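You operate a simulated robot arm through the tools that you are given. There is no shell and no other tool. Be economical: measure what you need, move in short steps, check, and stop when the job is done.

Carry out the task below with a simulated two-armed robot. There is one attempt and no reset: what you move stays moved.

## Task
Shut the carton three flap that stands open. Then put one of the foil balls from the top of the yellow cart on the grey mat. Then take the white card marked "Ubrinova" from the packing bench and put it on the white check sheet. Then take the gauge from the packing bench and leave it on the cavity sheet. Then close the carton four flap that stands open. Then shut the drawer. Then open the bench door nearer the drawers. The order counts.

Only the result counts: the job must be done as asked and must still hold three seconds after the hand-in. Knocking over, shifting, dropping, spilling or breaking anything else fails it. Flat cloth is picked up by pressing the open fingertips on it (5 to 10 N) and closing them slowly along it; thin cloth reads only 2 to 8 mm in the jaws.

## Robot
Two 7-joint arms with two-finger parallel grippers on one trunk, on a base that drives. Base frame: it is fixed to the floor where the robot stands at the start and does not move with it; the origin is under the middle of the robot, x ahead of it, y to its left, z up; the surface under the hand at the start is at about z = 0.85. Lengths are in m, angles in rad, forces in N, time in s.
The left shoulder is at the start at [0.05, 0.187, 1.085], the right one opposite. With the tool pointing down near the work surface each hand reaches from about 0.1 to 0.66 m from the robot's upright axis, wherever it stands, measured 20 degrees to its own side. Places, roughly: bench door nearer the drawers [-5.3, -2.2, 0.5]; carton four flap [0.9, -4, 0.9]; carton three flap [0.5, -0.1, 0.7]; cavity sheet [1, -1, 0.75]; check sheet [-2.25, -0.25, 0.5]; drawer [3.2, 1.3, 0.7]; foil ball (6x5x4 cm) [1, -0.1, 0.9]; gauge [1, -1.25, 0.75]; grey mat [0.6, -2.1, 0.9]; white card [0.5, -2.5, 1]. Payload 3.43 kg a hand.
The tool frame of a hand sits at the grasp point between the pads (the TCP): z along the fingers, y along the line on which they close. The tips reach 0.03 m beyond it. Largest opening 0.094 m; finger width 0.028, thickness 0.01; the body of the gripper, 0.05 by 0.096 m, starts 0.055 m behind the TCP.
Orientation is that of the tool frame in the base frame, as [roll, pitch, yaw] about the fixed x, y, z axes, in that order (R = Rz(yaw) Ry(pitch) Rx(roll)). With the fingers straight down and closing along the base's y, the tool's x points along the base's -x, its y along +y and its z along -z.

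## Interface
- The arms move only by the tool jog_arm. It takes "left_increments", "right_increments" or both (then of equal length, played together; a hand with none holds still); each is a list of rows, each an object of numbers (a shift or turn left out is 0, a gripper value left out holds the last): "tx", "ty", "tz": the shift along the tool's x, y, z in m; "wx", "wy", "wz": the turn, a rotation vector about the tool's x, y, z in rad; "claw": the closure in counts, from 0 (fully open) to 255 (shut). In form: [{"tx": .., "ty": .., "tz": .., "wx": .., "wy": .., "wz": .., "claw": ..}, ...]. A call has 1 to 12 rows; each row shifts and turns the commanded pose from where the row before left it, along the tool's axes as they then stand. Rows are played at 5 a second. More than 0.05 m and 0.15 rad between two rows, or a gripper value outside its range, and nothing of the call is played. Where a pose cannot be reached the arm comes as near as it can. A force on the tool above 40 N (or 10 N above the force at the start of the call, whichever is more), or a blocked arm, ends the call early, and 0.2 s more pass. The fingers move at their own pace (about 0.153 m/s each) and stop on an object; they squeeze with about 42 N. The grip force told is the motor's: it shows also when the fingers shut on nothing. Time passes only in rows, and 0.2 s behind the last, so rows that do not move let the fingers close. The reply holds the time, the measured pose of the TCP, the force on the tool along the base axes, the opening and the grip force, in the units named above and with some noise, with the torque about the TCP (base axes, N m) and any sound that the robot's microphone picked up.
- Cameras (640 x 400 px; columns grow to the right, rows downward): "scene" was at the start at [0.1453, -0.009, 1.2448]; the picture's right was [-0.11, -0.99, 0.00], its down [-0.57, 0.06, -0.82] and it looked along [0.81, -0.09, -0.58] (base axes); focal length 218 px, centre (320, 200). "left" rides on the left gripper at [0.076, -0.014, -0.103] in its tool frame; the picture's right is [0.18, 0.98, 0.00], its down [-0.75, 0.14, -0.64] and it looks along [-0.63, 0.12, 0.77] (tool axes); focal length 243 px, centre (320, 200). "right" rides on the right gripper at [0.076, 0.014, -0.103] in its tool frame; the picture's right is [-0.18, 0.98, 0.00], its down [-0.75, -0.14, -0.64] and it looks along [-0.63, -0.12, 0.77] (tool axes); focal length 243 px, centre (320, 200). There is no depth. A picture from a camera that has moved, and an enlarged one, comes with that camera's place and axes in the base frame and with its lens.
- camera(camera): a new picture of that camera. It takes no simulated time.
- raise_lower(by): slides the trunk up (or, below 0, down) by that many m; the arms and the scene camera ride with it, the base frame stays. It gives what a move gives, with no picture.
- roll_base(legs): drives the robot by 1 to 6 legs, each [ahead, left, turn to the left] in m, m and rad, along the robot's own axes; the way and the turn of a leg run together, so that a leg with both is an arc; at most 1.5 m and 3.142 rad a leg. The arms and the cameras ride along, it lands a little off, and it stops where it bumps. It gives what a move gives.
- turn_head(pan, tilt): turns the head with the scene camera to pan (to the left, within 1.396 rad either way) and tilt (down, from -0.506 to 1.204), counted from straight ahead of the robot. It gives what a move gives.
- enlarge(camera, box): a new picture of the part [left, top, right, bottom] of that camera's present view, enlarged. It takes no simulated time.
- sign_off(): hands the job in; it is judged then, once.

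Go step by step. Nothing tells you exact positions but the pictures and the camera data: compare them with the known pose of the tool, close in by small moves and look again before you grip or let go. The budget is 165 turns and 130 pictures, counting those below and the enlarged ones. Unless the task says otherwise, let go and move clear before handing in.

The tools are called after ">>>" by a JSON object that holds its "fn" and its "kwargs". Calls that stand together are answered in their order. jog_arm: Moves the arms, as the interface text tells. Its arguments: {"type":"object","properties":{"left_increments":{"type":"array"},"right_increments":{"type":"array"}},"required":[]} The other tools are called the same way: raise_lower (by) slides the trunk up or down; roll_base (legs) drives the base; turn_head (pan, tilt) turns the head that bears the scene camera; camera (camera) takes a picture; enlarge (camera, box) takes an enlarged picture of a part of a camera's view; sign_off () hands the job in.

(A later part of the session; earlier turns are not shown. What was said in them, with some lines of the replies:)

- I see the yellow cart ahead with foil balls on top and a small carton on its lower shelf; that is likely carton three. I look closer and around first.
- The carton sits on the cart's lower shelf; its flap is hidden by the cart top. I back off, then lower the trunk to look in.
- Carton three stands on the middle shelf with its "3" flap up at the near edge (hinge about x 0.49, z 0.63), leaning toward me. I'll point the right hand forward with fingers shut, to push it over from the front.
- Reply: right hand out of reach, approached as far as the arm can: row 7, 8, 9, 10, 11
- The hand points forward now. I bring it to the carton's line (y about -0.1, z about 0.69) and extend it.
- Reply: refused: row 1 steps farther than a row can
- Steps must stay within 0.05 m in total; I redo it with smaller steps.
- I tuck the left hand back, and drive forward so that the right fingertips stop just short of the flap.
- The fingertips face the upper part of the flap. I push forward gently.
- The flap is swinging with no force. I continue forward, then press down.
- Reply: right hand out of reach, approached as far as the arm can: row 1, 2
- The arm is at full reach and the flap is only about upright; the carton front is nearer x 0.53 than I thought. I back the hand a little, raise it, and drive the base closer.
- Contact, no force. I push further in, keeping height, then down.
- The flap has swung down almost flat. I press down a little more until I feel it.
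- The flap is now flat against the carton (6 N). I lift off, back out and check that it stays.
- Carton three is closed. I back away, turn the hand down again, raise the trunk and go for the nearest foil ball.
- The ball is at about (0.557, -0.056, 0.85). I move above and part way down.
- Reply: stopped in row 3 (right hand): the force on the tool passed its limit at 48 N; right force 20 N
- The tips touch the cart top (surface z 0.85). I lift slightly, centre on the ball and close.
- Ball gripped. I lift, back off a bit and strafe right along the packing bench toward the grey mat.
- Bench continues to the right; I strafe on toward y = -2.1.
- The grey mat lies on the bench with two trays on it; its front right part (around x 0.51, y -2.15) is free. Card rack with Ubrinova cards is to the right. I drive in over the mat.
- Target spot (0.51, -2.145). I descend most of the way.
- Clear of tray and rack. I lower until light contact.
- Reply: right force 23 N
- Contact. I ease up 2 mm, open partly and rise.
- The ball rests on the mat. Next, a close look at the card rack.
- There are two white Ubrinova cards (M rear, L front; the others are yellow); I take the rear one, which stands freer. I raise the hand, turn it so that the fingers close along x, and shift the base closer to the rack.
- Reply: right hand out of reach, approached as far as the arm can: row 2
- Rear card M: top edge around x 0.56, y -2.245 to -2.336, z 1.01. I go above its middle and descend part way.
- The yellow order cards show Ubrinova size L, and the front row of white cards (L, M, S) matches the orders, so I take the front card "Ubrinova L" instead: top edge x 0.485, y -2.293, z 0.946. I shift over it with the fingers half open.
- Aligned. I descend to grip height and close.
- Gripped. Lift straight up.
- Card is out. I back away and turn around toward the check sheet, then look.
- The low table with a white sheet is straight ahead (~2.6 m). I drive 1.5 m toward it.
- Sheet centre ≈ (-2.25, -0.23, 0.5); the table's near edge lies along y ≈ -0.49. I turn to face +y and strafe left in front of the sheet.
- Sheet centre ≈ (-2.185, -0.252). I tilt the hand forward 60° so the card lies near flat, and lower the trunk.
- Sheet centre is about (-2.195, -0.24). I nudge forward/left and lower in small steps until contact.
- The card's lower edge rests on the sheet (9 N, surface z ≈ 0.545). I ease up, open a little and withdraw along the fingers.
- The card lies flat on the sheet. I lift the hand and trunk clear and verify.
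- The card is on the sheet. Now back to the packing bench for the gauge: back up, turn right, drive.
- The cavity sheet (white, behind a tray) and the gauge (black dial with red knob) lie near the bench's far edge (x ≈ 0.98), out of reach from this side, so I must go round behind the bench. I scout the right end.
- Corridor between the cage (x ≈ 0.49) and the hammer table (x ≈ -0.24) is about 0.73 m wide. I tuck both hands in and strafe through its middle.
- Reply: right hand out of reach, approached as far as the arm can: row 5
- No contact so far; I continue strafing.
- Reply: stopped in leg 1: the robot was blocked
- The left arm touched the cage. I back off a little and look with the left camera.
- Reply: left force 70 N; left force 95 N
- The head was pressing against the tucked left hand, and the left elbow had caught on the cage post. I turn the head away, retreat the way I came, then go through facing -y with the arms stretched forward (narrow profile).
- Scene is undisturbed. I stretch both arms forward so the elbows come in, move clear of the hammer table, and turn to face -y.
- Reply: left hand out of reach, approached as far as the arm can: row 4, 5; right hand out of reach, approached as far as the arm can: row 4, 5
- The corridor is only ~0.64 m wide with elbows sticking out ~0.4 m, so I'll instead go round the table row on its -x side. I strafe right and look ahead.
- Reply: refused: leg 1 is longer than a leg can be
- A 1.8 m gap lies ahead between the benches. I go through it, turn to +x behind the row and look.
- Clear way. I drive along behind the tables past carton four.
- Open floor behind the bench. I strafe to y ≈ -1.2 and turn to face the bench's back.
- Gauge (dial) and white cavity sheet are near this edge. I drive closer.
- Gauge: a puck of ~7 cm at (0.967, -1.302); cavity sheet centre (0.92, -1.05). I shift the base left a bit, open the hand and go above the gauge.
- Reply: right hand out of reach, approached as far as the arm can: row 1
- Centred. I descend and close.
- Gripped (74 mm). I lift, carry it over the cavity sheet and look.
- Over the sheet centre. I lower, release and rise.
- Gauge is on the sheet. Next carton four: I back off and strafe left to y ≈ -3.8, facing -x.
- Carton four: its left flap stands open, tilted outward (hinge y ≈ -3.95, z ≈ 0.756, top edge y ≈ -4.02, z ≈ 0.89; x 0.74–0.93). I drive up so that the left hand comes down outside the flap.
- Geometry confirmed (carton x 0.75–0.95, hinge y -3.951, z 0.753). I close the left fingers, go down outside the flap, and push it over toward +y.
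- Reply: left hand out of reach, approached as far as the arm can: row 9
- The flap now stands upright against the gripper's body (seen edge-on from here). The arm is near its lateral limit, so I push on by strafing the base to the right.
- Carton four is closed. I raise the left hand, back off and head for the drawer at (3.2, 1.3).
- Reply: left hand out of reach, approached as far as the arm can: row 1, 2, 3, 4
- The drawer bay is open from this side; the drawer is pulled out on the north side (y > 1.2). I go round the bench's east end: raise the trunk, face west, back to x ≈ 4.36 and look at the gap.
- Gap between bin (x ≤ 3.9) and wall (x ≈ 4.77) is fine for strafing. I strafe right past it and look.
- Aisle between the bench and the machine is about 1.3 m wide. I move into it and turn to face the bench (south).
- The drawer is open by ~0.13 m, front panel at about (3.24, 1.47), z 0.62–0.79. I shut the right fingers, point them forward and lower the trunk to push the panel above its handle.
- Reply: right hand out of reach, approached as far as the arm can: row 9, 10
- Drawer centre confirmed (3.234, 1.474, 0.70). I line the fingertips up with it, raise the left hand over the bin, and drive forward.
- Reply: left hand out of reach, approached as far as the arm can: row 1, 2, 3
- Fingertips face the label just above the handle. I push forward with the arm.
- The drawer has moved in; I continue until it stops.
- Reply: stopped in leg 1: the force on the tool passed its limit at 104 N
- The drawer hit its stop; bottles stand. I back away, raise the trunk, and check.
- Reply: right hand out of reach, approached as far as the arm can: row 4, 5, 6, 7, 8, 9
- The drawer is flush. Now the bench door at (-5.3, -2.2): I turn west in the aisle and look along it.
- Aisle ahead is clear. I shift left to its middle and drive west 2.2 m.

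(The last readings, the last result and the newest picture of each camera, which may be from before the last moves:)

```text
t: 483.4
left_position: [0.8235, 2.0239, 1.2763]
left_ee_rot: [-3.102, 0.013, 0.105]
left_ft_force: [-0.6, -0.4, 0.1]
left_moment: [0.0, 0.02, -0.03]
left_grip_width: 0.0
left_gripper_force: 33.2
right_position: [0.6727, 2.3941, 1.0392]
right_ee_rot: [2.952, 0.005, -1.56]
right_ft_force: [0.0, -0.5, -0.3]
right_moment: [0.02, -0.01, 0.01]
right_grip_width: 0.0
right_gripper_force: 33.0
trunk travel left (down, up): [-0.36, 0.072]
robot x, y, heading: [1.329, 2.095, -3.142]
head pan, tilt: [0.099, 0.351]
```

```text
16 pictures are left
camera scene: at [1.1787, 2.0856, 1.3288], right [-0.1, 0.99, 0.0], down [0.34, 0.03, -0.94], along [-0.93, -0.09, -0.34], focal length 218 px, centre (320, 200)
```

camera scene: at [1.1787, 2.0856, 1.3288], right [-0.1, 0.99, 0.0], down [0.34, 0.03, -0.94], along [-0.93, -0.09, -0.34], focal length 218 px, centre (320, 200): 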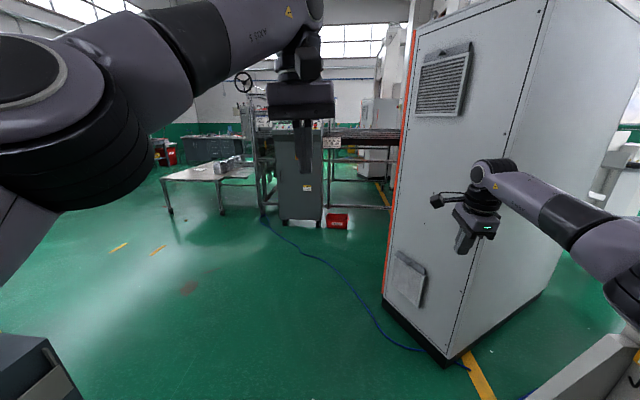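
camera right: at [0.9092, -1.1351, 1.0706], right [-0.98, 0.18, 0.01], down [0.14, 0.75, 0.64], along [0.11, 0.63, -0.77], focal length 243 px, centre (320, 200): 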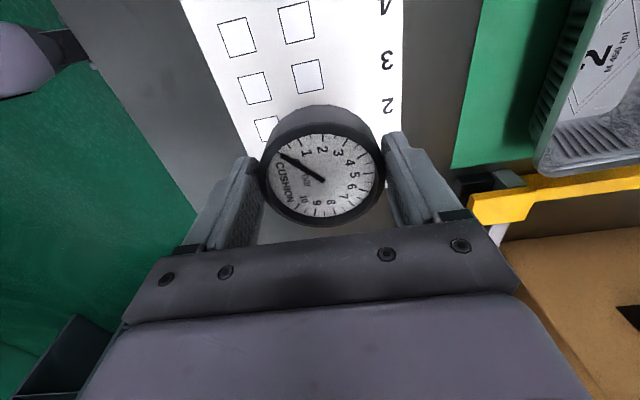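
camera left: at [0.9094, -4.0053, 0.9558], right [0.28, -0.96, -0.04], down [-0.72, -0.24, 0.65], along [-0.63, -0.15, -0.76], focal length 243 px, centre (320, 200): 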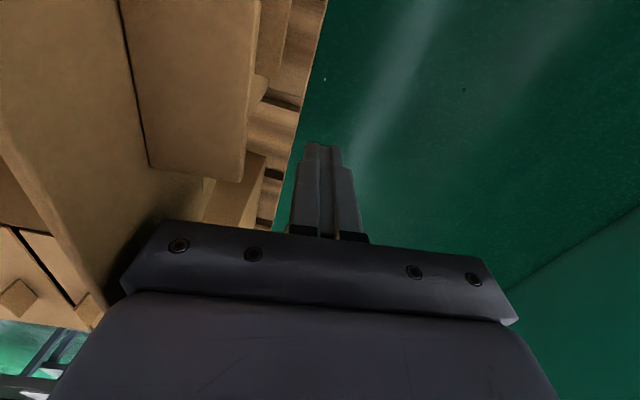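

A control cabinet stands to the right and open floor to the left (south-west). I drive diagonally between it and the grey cabinet, then down to y ≈ -1.35.

>>> {"fn": "roll_base", "kwargs": {"legs": [[0.9, 0.35, 0], [0.4, 0.4, 0], [0.4, 0.8, 0], [0, 1.4, 0], [0, 0.5, 0]]}}

>>> {"fn": "turn_head", "kwargs": {"pan": 0.05, "tilt": 0.3}}

>>> {"fn": "camera", "kwargs": {"camera": "scene"}}

```text
t: 515.8
left_position: [-0.8124, -1.4581, 1.2761]
left_ee_rot: [-3.102, 0.015, 0.128]
left_ft_force: [0.9, 0.7, 0.0]
left_moment: [0.0, 0.0, -0.01]
left_grip_width: 0.0
left_gripper_force: 33.2
right_position: [-0.9719, -1.0921, 1.0404]
right_ee_rot: [2.952, 0.006, -1.535]
right_ft_force: [-0.5, -0.8, -0.2]
right_moment: [0.01, 0.02, 0.01]
right_grip_width: 0.0001
right_gripper_force: 32.6
trunk travel left (down, up): [-0.36, 0.072]
robot x, y, heading: [-0.3101, -1.3759, -3.118]
head pan, tilt: [0.099, 0.351]
```

```text
t: 516.4
left_position: [-0.8119, -1.4567, 1.2761]
left_ee_rot: [-3.103, 0.015, 0.127]
left_ft_force: [0.4, -0.5, 0.4]
left_moment: [0.0, 0.0, -0.01]
left_grip_width: 0.0001
left_gripper_force: 33.1
right_position: [-0.9705, -1.0917, 1.04]
right_ee_rot: [2.951, 0.004, -1.533]
right_ft_force: [-0.2, 0.9, -0.5]
right_moment: [-0.02, 0.01, 0.05]
right_grip_width: 0.0003
right_gripper_force: 32.2
trunk travel left (down, up): [-0.36, 0.072]
robot x, y, heading: [-0.3084, -1.3734, -3.119]
head pan, tilt: [0.051, 0.3]
```

```text
15 pictures are left
camera scene: at [-0.4587, -1.384, 1.3335], right [-0.07, 1.0, 0.0], down [0.3, 0.02, -0.96], along [-0.95, -0.07, -0.3], focal length 218 px, centre (320, 200)
```

scene: 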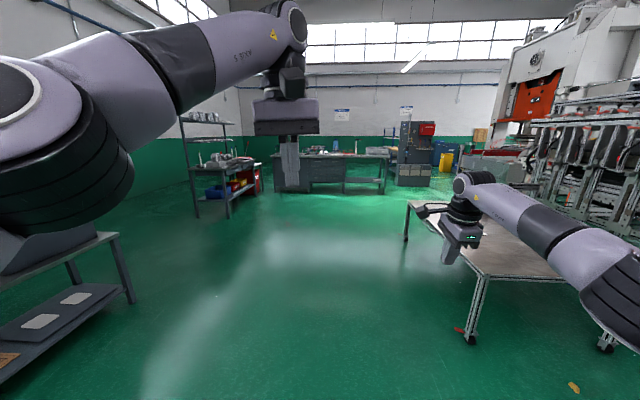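

Way is clear; the bench is ahead. I drive 2.9 m west and look closer.

>>> {"fn": "roll_base", "kwargs": {"legs": [[1.45, 0.05, -0.022], [1.45, 0.2, 0]]}}

>>> {"fn": "camera", "kwargs": {"camera": "scene"}}

```text
t: 530.6
left_position: [-3.7215, -1.7396, 1.2759]
left_ee_rot: [-3.102, 0.015, 0.127]
left_ft_force: [-0.2, -0.7, 0.3]
left_moment: [-0.01, 0.04, -0.01]
left_grip_width: 0.0001
left_gripper_force: 33.4
right_position: [-3.8804, -1.3743, 1.0407]
right_ee_rot: [2.951, 0.004, -1.537]
right_ft_force: [0.1, -0.3, -1.3]
right_moment: [0.0, -0.02, 0.04]
right_grip_width: 0.0004
right_gripper_force: 32.4
trunk travel left (down, up): [-0.36, 0.072]
robot x, y, heading: [-3.2139, -1.658, -3.123]
head pan, tilt: [0.051, 0.3]
```

```text
14 pictures are left
camera scene: at [-3.3678, -1.6668, 1.3335], right [-0.07, 1.0, 0.0], down [0.3, 0.02, -0.96], along [-0.95, -0.07, -0.3], focal length 218 px, centre (320, 200)
```

scene: 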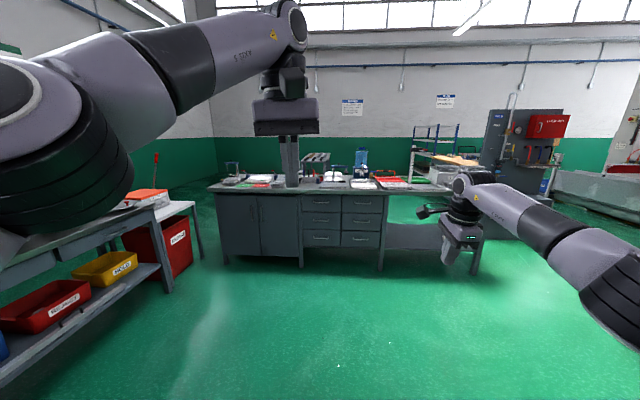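

>>> {"fn": "enlarge", "kwargs": {"camera": "scene", "box": [200, 170, 400, 280]}}

```text
3.20 times, centred on (300, 225) of scene
camera zoom: at [-3.3678, -1.6668, 1.3335], right [-0.07, 1.0, 0.0], down [0.3, 0.02, -0.96], along [-0.95, -0.07, -0.3], focal length 698 px, centre (384, 120)
```

zoom: 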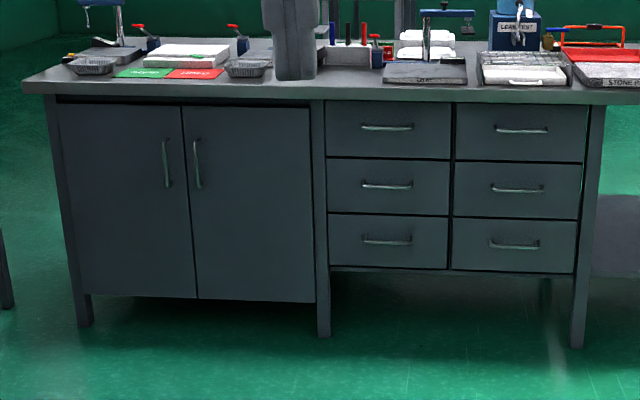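

Two doors at left, drawers at right: the right-hand door (y -2.38 to -2.02, hinge by the drawers) has a vertical handle at about (-5.24, -2.36), z 0.51–0.66. I point the left hand forward (fingers closing sideways), retract the right hand, and lower the trunk.

>>> {"fn": "jog_arm", "kwargs": {"left_increments": [{"wy": -0.149, "claw": 0}, {"wy": -0.149}, {"wy": -0.149}, {"wy": -0.149}, {"wy": -0.149}, {"wy": -0.149}, {"wy": -0.149}, {"wy": -0.149}, {"wy": -0.149}, {"wy": -0.149}], "right_increments": [{"ty": -0.03}, {"ty": -0.03}, {"ty": -0.03}, {"ty": -0.03}, {"ty": -0.03}, {"ty": -0.03}, {"ty": -0.03}, {"ty": -0.02}, {}, {}]}}

>>> {"fn": "raise_lower", "kwargs": {"by": -0.36}}

>>> {"fn": "jog_arm", "kwargs": {"left_increments": [{"tx": 0.04}, {"tx": 0.04}, {"tx": 0.04}, {"tx": 0.04}, {"tx": 0.04}, {"tx": 0.04}]}}

```text
t: 532.8
left_position: [-3.7203, -1.7402, 1.2759]
left_ee_rot: [-2.564, 1.495, 0.699]
left_ft_force: [0.9, -0.2, -0.2]
left_moment: [0.0, 0.01, -0.01]
left_grip_width: 0.0938
left_gripper_force: 0.0
right_position: [-3.654, -1.3656, 0.9971]
right_ee_rot: [2.95, 0.006, -1.537]
right_ft_force: [-0.3, -0.6, 0.7]
right_moment: [0.03, -0.03, 0.0]
right_grip_width: 0.0
right_gripper_force: 33.2
trunk travel left (down, up): [-0.36, 0.072]
robot x, y, heading: [-3.2186, -1.6566, -3.121]
head pan, tilt: [0.051, 0.3]
```

```text
t: 536.3
left_position: [-3.7213, -1.7401, 0.9161]
left_ee_rot: [-2.59, 1.493, 0.674]
left_ft_force: [-0.7, 0.6, -0.1]
left_moment: [0.01, 0.0, -0.02]
left_grip_width: 0.0939
left_gripper_force: 0.1
right_position: [-3.653, -1.3666, 0.6368]
right_ee_rot: [2.95, 0.006, -1.536]
right_ft_force: [-0.2, 0.4, -0.4]
right_moment: [0.04, -0.01, 0.01]
right_grip_width: 0.0002
right_gripper_force: 32.8
trunk travel left (down, up): [0.0, 0.432]
robot x, y, heading: [-3.2168, -1.6587, -3.117]
head pan, tilt: [0.051, 0.3]
```

```text
t: 537.7
left_position: [-3.7096, -1.7266, 0.6787]
left_ee_rot: [-2.573, 1.494, 0.69]
left_ft_force: [-0.7, -0.5, 0.4]
left_moment: [0.02, -0.02, -0.02]
left_grip_width: 0.094
left_gripper_force: 0.1
right_position: [-3.6535, -1.3655, 0.6372]
right_ee_rot: [2.952, 0.005, -1.537]
right_ft_force: [0.1, 0.0, 0.8]
right_moment: [0.01, 0.02, 0.0]
right_grip_width: 0.0
right_gripper_force: 33.3
trunk travel left (down, up): [0.0, 0.432]
robot x, y, heading: [-3.2129, -1.6559, -3.118]
head pan, tilt: [0.051, 0.3]
```

>>> {"fn": "jog_arm", "kwargs": {"left_increments": [{"wx": 0.12}, {"tx": 0.045}, {"tx": 0.04}]}}

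>>> {"fn": "roll_base", "kwargs": {"legs": [[1.3, 0.62, -0.024]]}}

>>> {"fn": "camera", "kwargs": {"camera": "left"}}

>>> {"fn": "camera", "kwargs": {"camera": "scene"}}

```text
t: 538.5
left_position: [-3.7029, -1.7227, 0.5928]
left_ee_rot: [-2.451, 1.494, 0.691]
left_ft_force: [0.4, 0.3, 0.4]
left_moment: [0.0, -0.02, -0.01]
left_grip_width: 0.0938
left_gripper_force: 0.0
right_position: [-3.6534, -1.3659, 0.636]
right_ee_rot: [2.952, 0.006, -1.538]
right_ft_force: [0.5, -0.6, 0.5]
right_moment: [-0.01, 0.03, 0.04]
right_grip_width: 0.0001
right_gripper_force: 33.1
trunk travel left (down, up): [0.0, 0.432]
robot x, y, heading: [-3.2157, -1.6595, -3.121]
head pan, tilt: [0.051, 0.3]
```

```text
t: 545.6
left_position: [-4.9883, -2.3353, 0.5919]
left_ee_rot: [-2.471, 1.495, 0.647]
left_ft_force: [0.3, 0.0, -0.5]
left_moment: [-0.03, 0.02, 0.02]
left_grip_width: 0.094
left_gripper_force: 0.0
right_position: [-4.9297, -1.9806, 0.6363]
right_ee_rot: [2.952, 0.005, -1.565]
right_ft_force: [0.5, 0.2, 0.1]
right_moment: [0.03, 0.07, 0.0]
right_grip_width: 0.0003
right_gripper_force: 33.6
trunk travel left (down, up): [0.0, 0.432]
robot x, y, heading: [-4.4992, -2.2825, 3.136]
head pan, tilt: [0.051, 0.3]
```

```text
12 pictures are left
camera left: at [-4.8816, -2.3216, 0.5221], right [-0.01, -0.97, -0.23], down [0.59, -0.19, 0.78], along [-0.81, -0.13, 0.58], focal length 243 px, centre (320, 200)
```

left: 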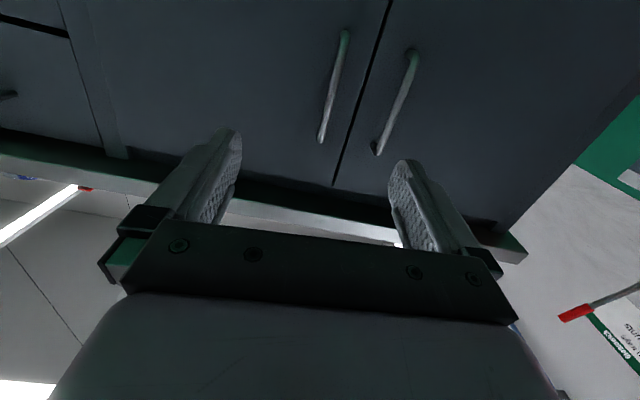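

```text
11 pictures are left
camera scene: at [-4.6515, -2.2891, 0.9735], right [-0.05, 1.0, 0.0], down [0.3, 0.01, -0.96], along [-0.95, -0.04, -0.3], focal length 218 px, centre (320, 200)
```

scene: 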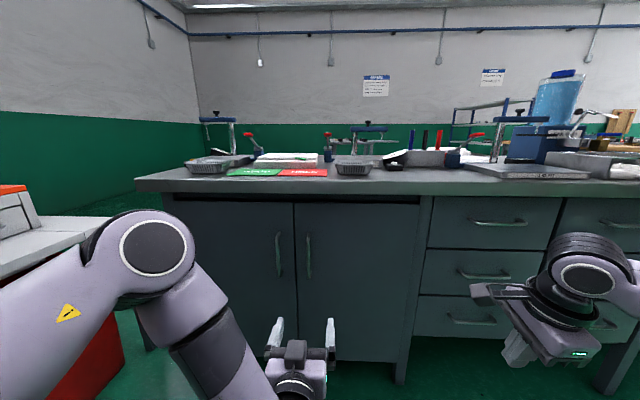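

Handle measured at y ≈ -2.354, z 0.53–0.67, door plane ≈ -5.27. I centre the open fingers on it and reach forward.

>>> {"fn": "jog_arm", "kwargs": {"left_increments": [{"ty": 0.022, "tx": -0.005}, {"tz": 0.045}, {"tz": 0.045}, {"tz": 0.045}, {"tz": 0.045}]}}

>>> {"fn": "camera", "kwargs": {"camera": "left"}}

```text
t: 546.8
left_position: [-5.1585, -2.3161, 0.6136]
left_ee_rot: [-2.522, 1.49, 0.603]
left_ft_force: [1.3, 0.3, -1.5]
left_moment: [0.01, -0.03, 0.01]
left_grip_width: 0.094
left_gripper_force: 0.0
left hand out of reach, approached as far as the arm can: row 1, 2, 3, 4, 5
right_position: [-4.9288, -1.9803, 0.6378]
right_ee_rot: [2.951, 0.006, -1.563]
right_ft_force: [-0.5, 0.0, 0.3]
right_moment: [0.01, 0.0, -0.01]
right_grip_width: 0.0001
right_gripper_force: 33.2
trunk travel left (down, up): [0.0, 0.432]
robot x, y, heading: [-4.4972, -2.2865, 3.131]
head pan, tilt: [0.051, 0.3]
```

```text
10 pictures are left
camera left: at [-5.0521, -2.3006, 0.5437], right [0.0, -0.97, -0.23], down [0.59, -0.19, 0.79], along [-0.81, -0.13, 0.57], focal length 243 px, centre (320, 200)
```

left: 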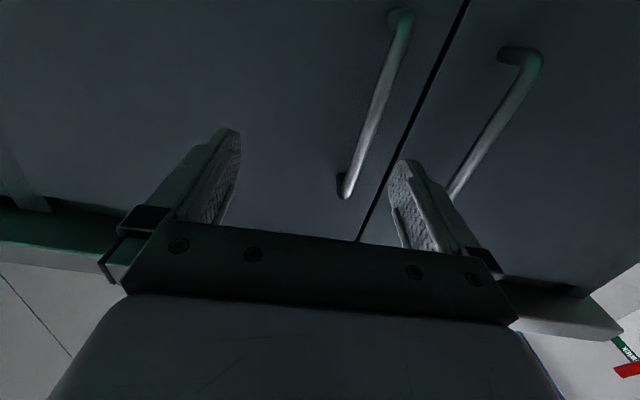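

The arm drifted to +y, so I correct with the base: forward 0.07 and left 0.04.

>>> {"fn": "roll_base", "kwargs": {"legs": [[0.07, 0.04, 0]]}}

>>> {"fn": "camera", "kwargs": {"camera": "left"}}

```text
t: 547.8
left_position: [-5.2276, -2.3567, 0.6132]
left_ee_rot: [-2.512, 1.491, 0.614]
left_ft_force: [0.2, -0.9, 0.6]
left_moment: [0.01, -0.01, 0.01]
left_grip_width: 0.0938
left_gripper_force: 0.1
right_position: [-4.9983, -2.0207, 0.635]
right_ee_rot: [2.95, 0.008, -1.561]
right_ft_force: [0.0, -1.0, 0.7]
right_moment: [0.0, -0.02, -0.01]
right_grip_width: 0.0
right_gripper_force: 33.0
trunk travel left (down, up): [0.0, 0.432]
robot x, y, heading: [-4.5729, -2.3245, 3.131]
head pan, tilt: [0.051, 0.3]
```

```text
9 pictures are left
camera left: at [-5.1213, -2.3412, 0.5438], right [0.0, -0.97, -0.23], down [0.59, -0.19, 0.79], along [-0.81, -0.13, 0.57], focal length 243 px, centre (320, 200)
```

left: 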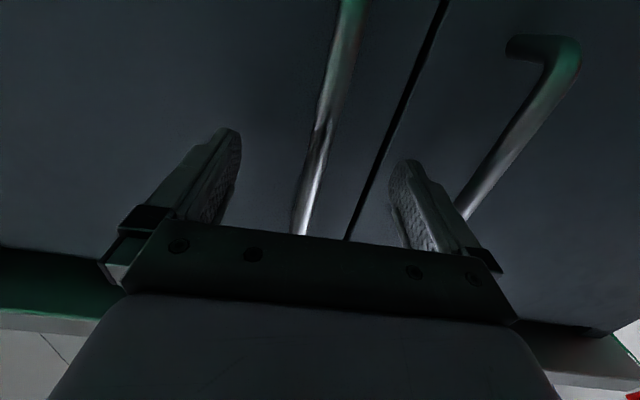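

The bar is between the fingers. I close on it.

>>> {"fn": "jog_arm", "kwargs": {"left_increments": [{"claw": 120}, {"claw": 200}, {"claw": 255}, {}, {}]}}

```text
t: 549.0
left_position: [-5.2272, -2.3524, 0.6131]
left_ee_rot: [-2.539, 1.493, 0.577]
left_ft_force: [-3.5, 23.3, 2.0]
left_moment: [-1.34, -0.27, -0.26]
left_grip_width: 0.0126
left_gripper_force: 45.2
right_position: [-4.9987, -2.0199, 0.6366]
right_ee_rot: [2.952, 0.004, -1.563]
right_ft_force: [-0.8, -0.4, -0.7]
right_moment: [-0.01, 0.02, -0.01]
right_grip_width: 0.0
right_gripper_force: 32.8
trunk travel left (down, up): [0.0, 0.432]
robot x, y, heading: [-4.5703, -2.3235, 3.136]
head pan, tilt: [0.051, 0.3]
```

Gripped. I pull the door along its arc by backing the base.

>>> {"fn": "roll_base", "kwargs": {"legs": [[-0.088, -0.012, 0], [-0.082, -0.034, 0]]}}

>>> {"fn": "camera", "kwargs": {"camera": "scene"}}

```text
t: 550.1
left_position: [-5.1695, -2.3409, 0.6142]
left_ee_rot: [-2.614, 1.498, 0.487]
left_ft_force: [-0.8, 1.1, -0.8]
left_moment: [-1.39, -0.1, 0.03]
left_grip_width: 0.0124
left_gripper_force: 44.6
right_position: [-4.9408, -2.0118, 0.6359]
right_ee_rot: [2.952, 0.005, -1.565]
right_ft_force: [-0.3, 0.6, 0.0]
right_moment: [-0.01, 0.01, 0.0]
right_grip_width: 0.0001
right_gripper_force: 33.2
trunk travel left (down, up): [0.0, 0.432]
robot x, y, heading: [-4.5111, -2.3183, 3.134]
head pan, tilt: [0.051, 0.3]
stopped in leg 1: the force on the tool passed its limit at 43 N (the readings are from after the stop); the commanded pose is now the measured one
```

```text
8 pictures are left
camera scene: at [-4.6637, -2.3208, 0.9735], right [-0.05, 1.0, 0.0], down [0.3, 0.01, -0.96], along [-0.95, -0.04, -0.3], focal length 218 px, centre (320, 200)
```

scene: 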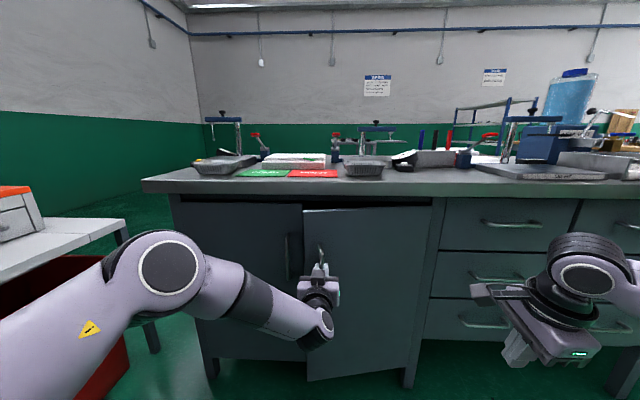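

The door is opening. I continue in small arc steps.

>>> {"fn": "roll_base", "kwargs": {"legs": [[-0.04, -0.01, 0]]}}

>>> {"fn": "roll_base", "kwargs": {"legs": [[-0.04, -0.015, 0]]}}

>>> {"fn": "roll_base", "kwargs": {"legs": [[-0.04, -0.02, 0]]}}

>>> {"fn": "roll_base", "kwargs": {"legs": [[-0.035, -0.025, 0]]}}

```text
t: 551.0
left_position: [-5.1283, -2.3253, 0.6138]
left_ee_rot: [-2.577, 1.493, 0.515]
left_ft_force: [-11.2, 27.6, -0.2]
left_moment: [-1.28, -0.43, -0.29]
left_grip_width: 0.0124
left_gripper_force: 44.2
right_position: [-4.9012, -2.0026, 0.6351]
right_ee_rot: [2.952, 0.003, -1.565]
right_ft_force: [0.3, 0.1, 0.7]
right_moment: [0.0, 0.02, -0.03]
right_grip_width: 0.0
right_gripper_force: 32.9
trunk travel left (down, up): [0.0, 0.432]
robot x, y, heading: [-4.4707, -2.3066, 3.133]
head pan, tilt: [0.051, 0.3]
```

```text
t: 552.2
left_position: [-5.0858, -2.3033, 0.6142]
left_ee_rot: [-2.684, 1.497, 0.39]
left_ft_force: [-1.1, 0.9, -1.0]
left_moment: [-1.41, -0.04, -0.04]
left_grip_width: 0.0123
left_gripper_force: 45.3
right_position: [-4.8591, -1.9853, 0.637]
right_ee_rot: [2.949, 0.007, -1.567]
right_ft_force: [-1.0, 0.6, 0.2]
right_moment: [-0.03, 0.01, 0.01]
right_grip_width: 0.0001
right_gripper_force: 33.0
trunk travel left (down, up): [0.0, 0.432]
robot x, y, heading: [-4.433, -2.2929, 3.133]
head pan, tilt: [0.051, 0.3]
stopped in leg 1: the force on the tool passed its limit at 40 N (the readings are from after the stop); the commanded pose is now the measured one
```

```text
t: 553.2
left_position: [-5.0453, -2.2742, 0.6133]
left_ee_rot: [-2.736, 1.495, 0.318]
left_ft_force: [-0.6, 1.3, -0.3]
left_moment: [-1.42, -0.13, 0.0]
left_grip_width: 0.0119
left_gripper_force: 45.2
right_position: [-4.8191, -1.9641, 0.6366]
right_ee_rot: [2.95, 0.008, -1.57]
right_ft_force: [-0.7, 0.6, 0.3]
right_moment: [0.01, 0.02, 0.0]
right_grip_width: 0.0002
right_gripper_force: 33.4
trunk travel left (down, up): [0.0, 0.432]
robot x, y, heading: [-4.3953, -2.268, 3.132]
head pan, tilt: [0.051, 0.3]
stopped in leg 1: the force on the tool passed its limit at 45 N (the readings are from after the stop); the commanded pose is now the measured one
```

```text
t: 554.2
left_position: [-5.0149, -2.2454, 0.6131]
left_ee_rot: [-2.79, 1.495, 0.244]
left_ft_force: [-1.9, 1.3, -1.4]
left_moment: [-1.44, 0.05, -0.01]
left_grip_width: 0.0119
left_gripper_force: 45.1
right_position: [-4.7897, -1.9428, 0.6367]
right_ee_rot: [2.953, 0.005, -1.571]
right_ft_force: [0.5, -0.3, -0.3]
right_moment: [0.01, -0.01, -0.01]
right_grip_width: 0.0
right_gripper_force: 33.0
trunk travel left (down, up): [0.0, 0.432]
robot x, y, heading: [-4.3606, -2.255, 3.132]
head pan, tilt: [0.051, 0.3]
stopped in leg 1: the force on the tool passed its limit at 45 N (the readings are from after the stop); the commanded pose is now the measured one
```

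About 43° open. I continue along the arc.

>>> {"fn": "roll_base", "kwargs": {"legs": [[-0.03, -0.032, 0]]}}

>>> {"fn": "roll_base", "kwargs": {"legs": [[-0.025, -0.038, 0]]}}

>>> {"fn": "roll_base", "kwargs": {"legs": [[-0.02, -0.042, 0]]}}

>>> {"fn": "roll_base", "kwargs": {"legs": [[-0.013, -0.045, 0]]}}

>>> {"fn": "camera", "kwargs": {"camera": "scene"}}

```text
t: 555.2
left_position: [-4.988, -2.2125, 0.614]
left_ee_rot: [-2.831, 1.493, 0.193]
left_ft_force: [-4.7, 3.1, -2.3]
left_moment: [-1.38, 0.26, -0.07]
left_grip_width: 0.0117
left_gripper_force: 44.9
right_position: [-4.7637, -1.9124, 0.6363]
right_ee_rot: [2.952, 0.009, -1.571]
right_ft_force: [-0.3, 0.3, -1.0]
right_moment: [0.01, -0.05, 0.03]
right_grip_width: 0.0001
right_gripper_force: 33.2
trunk travel left (down, up): [0.0, 0.432]
robot x, y, heading: [-4.3338, -2.2213, 3.126]
head pan, tilt: [0.051, 0.3]
stopped in leg 1: the force on the tool passed its limit at 42 N (the readings are from after the stop); the commanded pose is now the measured one
```

```text
t: 556.3
left_position: [-4.962, -2.1742, 0.6138]
left_ee_rot: [-2.77, 1.494, 0.257]
left_ft_force: [-32.9, 17.2, -5.4]
left_moment: [-1.28, -0.02, -0.22]
left_grip_width: 0.0122
left_gripper_force: 44.4
right_position: [-4.7372, -1.8745, 0.6346]
right_ee_rot: [2.955, 0.005, -1.573]
right_ft_force: [0.6, 0.1, -0.6]
right_moment: [0.02, 0.02, -0.02]
right_grip_width: 0.0
right_gripper_force: 33.5
trunk travel left (down, up): [0.0, 0.432]
robot x, y, heading: [-4.3102, -2.1844, 3.124]
head pan, tilt: [0.051, 0.3]
```

```text
t: 557.3
left_position: [-4.944, -2.1325, 0.6149]
left_ee_rot: [-2.766, 1.495, 0.259]
left_ft_force: [-34.3, 12.4, -7.1]
left_moment: [-1.31, -0.01, -0.11]
left_grip_width: 0.0122
left_gripper_force: 44.8
right_position: [-4.7167, -1.8323, 0.6343]
right_ee_rot: [2.954, 0.005, -1.574]
right_ft_force: [-1.6, -0.7, 0.8]
right_moment: [0.02, 0.0, 0.03]
right_grip_width: 0.0001
right_gripper_force: 32.8
trunk travel left (down, up): [0.0, 0.432]
robot x, y, heading: [-4.2894, -2.1393, 3.118]
head pan, tilt: [0.051, 0.3]
```

```text
t: 558.4
left_position: [-4.9312, -2.0885, 0.6134]
left_ee_rot: [-2.765, 1.496, 0.26]
left_ft_force: [-33.6, 6.7, -10.2]
left_moment: [-1.29, -0.07, -0.04]
left_grip_width: 0.012
left_gripper_force: 45.3
right_position: [-4.7038, -1.7875, 0.6347]
right_ee_rot: [2.955, 0.006, -1.57]
right_ft_force: [0.5, -0.1, -0.6]
right_moment: [-0.01, -0.02, -0.05]
right_grip_width: 0.0001
right_gripper_force: 33.0
trunk travel left (down, up): [0.0, 0.432]
robot x, y, heading: [-4.2769, -2.0991, 3.127]
head pan, tilt: [0.051, 0.3]
```

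```text
7 pictures are left
camera scene: at [-4.4309, -2.099, 0.973], right [-0.03, 1.0, 0.0], down [0.3, 0.01, -0.95], along [-0.95, -0.03, -0.3], focal length 218 px, centre (320, 200)
```

scene: 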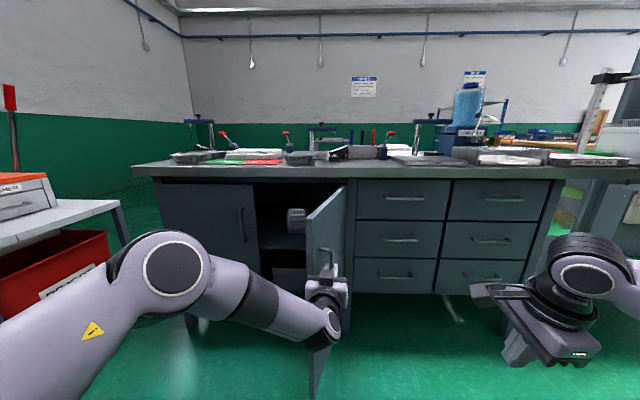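

The door stands ~78° open. I open the fingers only slightly (one finger is between bar and door) and withdraw straight back.

>>> {"fn": "jog_arm", "kwargs": {"left_increments": [{"claw": 215}, {"claw": 185}, {}, {"tz": -0.02}, {"tz": -0.03}, {"tz": -0.04}, {"tz": -0.04}]}}

>>> {"fn": "camera", "kwargs": {"camera": "scene"}}

```text
t: 560.0
left_position: [-4.7994, -2.1052, 0.6255]
left_ee_rot: [-2.747, 1.497, 0.28]
left_ft_force: [-0.4, -0.1, -0.7]
left_moment: [0.01, 0.0, -0.02]
left_grip_width: 0.026
left_gripper_force: 0.0
right_position: [-4.7035, -1.788, 0.6368]
right_ee_rot: [2.952, 0.006, -1.574]
right_ft_force: [-0.3, 0.3, -0.6]
right_moment: [0.01, 0.01, -0.03]
right_grip_width: 0.0002
right_gripper_force: 32.9
trunk travel left (down, up): [0.0, 0.432]
robot x, y, heading: [-4.2748, -2.0945, 3.123]
head pan, tilt: [0.051, 0.3]
```

```text
6 pictures are left
camera scene: at [-4.4289, -2.0993, 0.9735], right [-0.03, 1.0, 0.0], down [0.3, 0.01, -0.96], along [-0.95, -0.03, -0.3], focal length 218 px, centre (320, 200)
```

scene: 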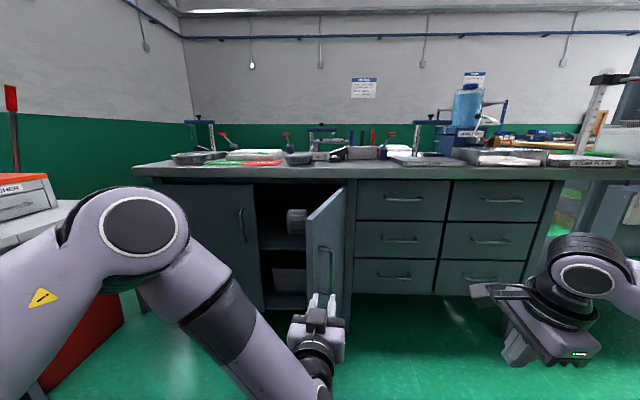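

The door stays open and the hand is free. I back clear.

>>> {"fn": "roll_base", "kwargs": {"legs": [[-0.3, 0, 0]]}}

>>> {"fn": "camera", "kwargs": {"camera": "scene"}}

```text
t: 562.0
left_position: [-4.5034, -2.1119, 0.625]
left_ee_rot: [-2.749, 1.497, 0.282]
left_ft_force: [0.4, -0.8, -0.7]
left_moment: [0.03, -0.01, 0.01]
left_grip_width: 0.0257
left_gripper_force: 0.2
right_position: [-4.4052, -1.7931, 0.6368]
right_ee_rot: [2.951, 0.008, -1.569]
right_ft_force: [-0.1, -0.4, 0.7]
right_moment: [0.03, -0.01, -0.04]
right_grip_width: 0.0
right_gripper_force: 33.3
trunk travel left (down, up): [0.0, 0.432]
robot x, y, heading: [-3.979, -2.101, 3.131]
head pan, tilt: [0.051, 0.3]
```

```text
5 pictures are left
camera scene: at [-4.1304, -2.1044, 0.9735], right [-0.04, 1.0, 0.0], down [0.3, 0.01, -0.96], along [-0.95, -0.03, -0.3], focal length 218 px, centre (320, 200)
```

scene: 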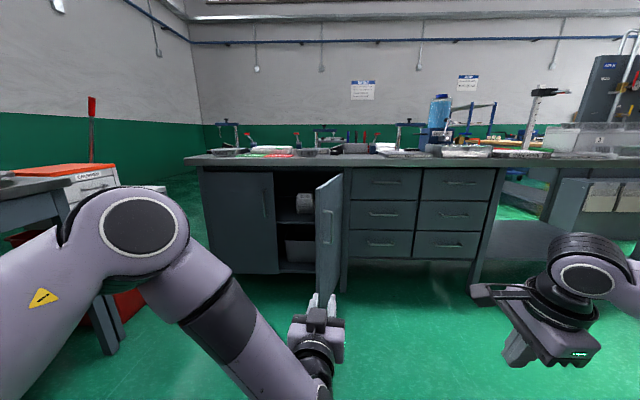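

The door next to the drawers stands wide open, and both hands are free and clear. All seven steps are done in order, so I hand in.

>>> {"fn": "sign_off", "kwargs": {}}

```text
The job is handed in.
```

I carried out all seven steps in the order you gave and handed the job in; I have not been shown the verdict.

- **Carton flaps:** the open flaps on cartons three and four are both shut.
- **Foil ball:** one ball from the yellow cart is on the front right of the grey mat.
- **Ubrinova card:** the rack held two white Ubrinova cards, sizes M and L. I took the L because the yellow order card lists Ubrinova as size L. It lies face down on the check sheet.
- **Gauge:** it is on the cavity sheet.
- **Drawer:** it is pushed in until it hit its stop.
- **Bench door:** the door next to the drawers was open to about 78° and stayed put when I let go.

While I was looking for a way round the packing bench, the left arm caught on the red cage and the robot was blocked. I backed off and took another route. Afterwards the cage and the cards on the bench looked undisturbed.
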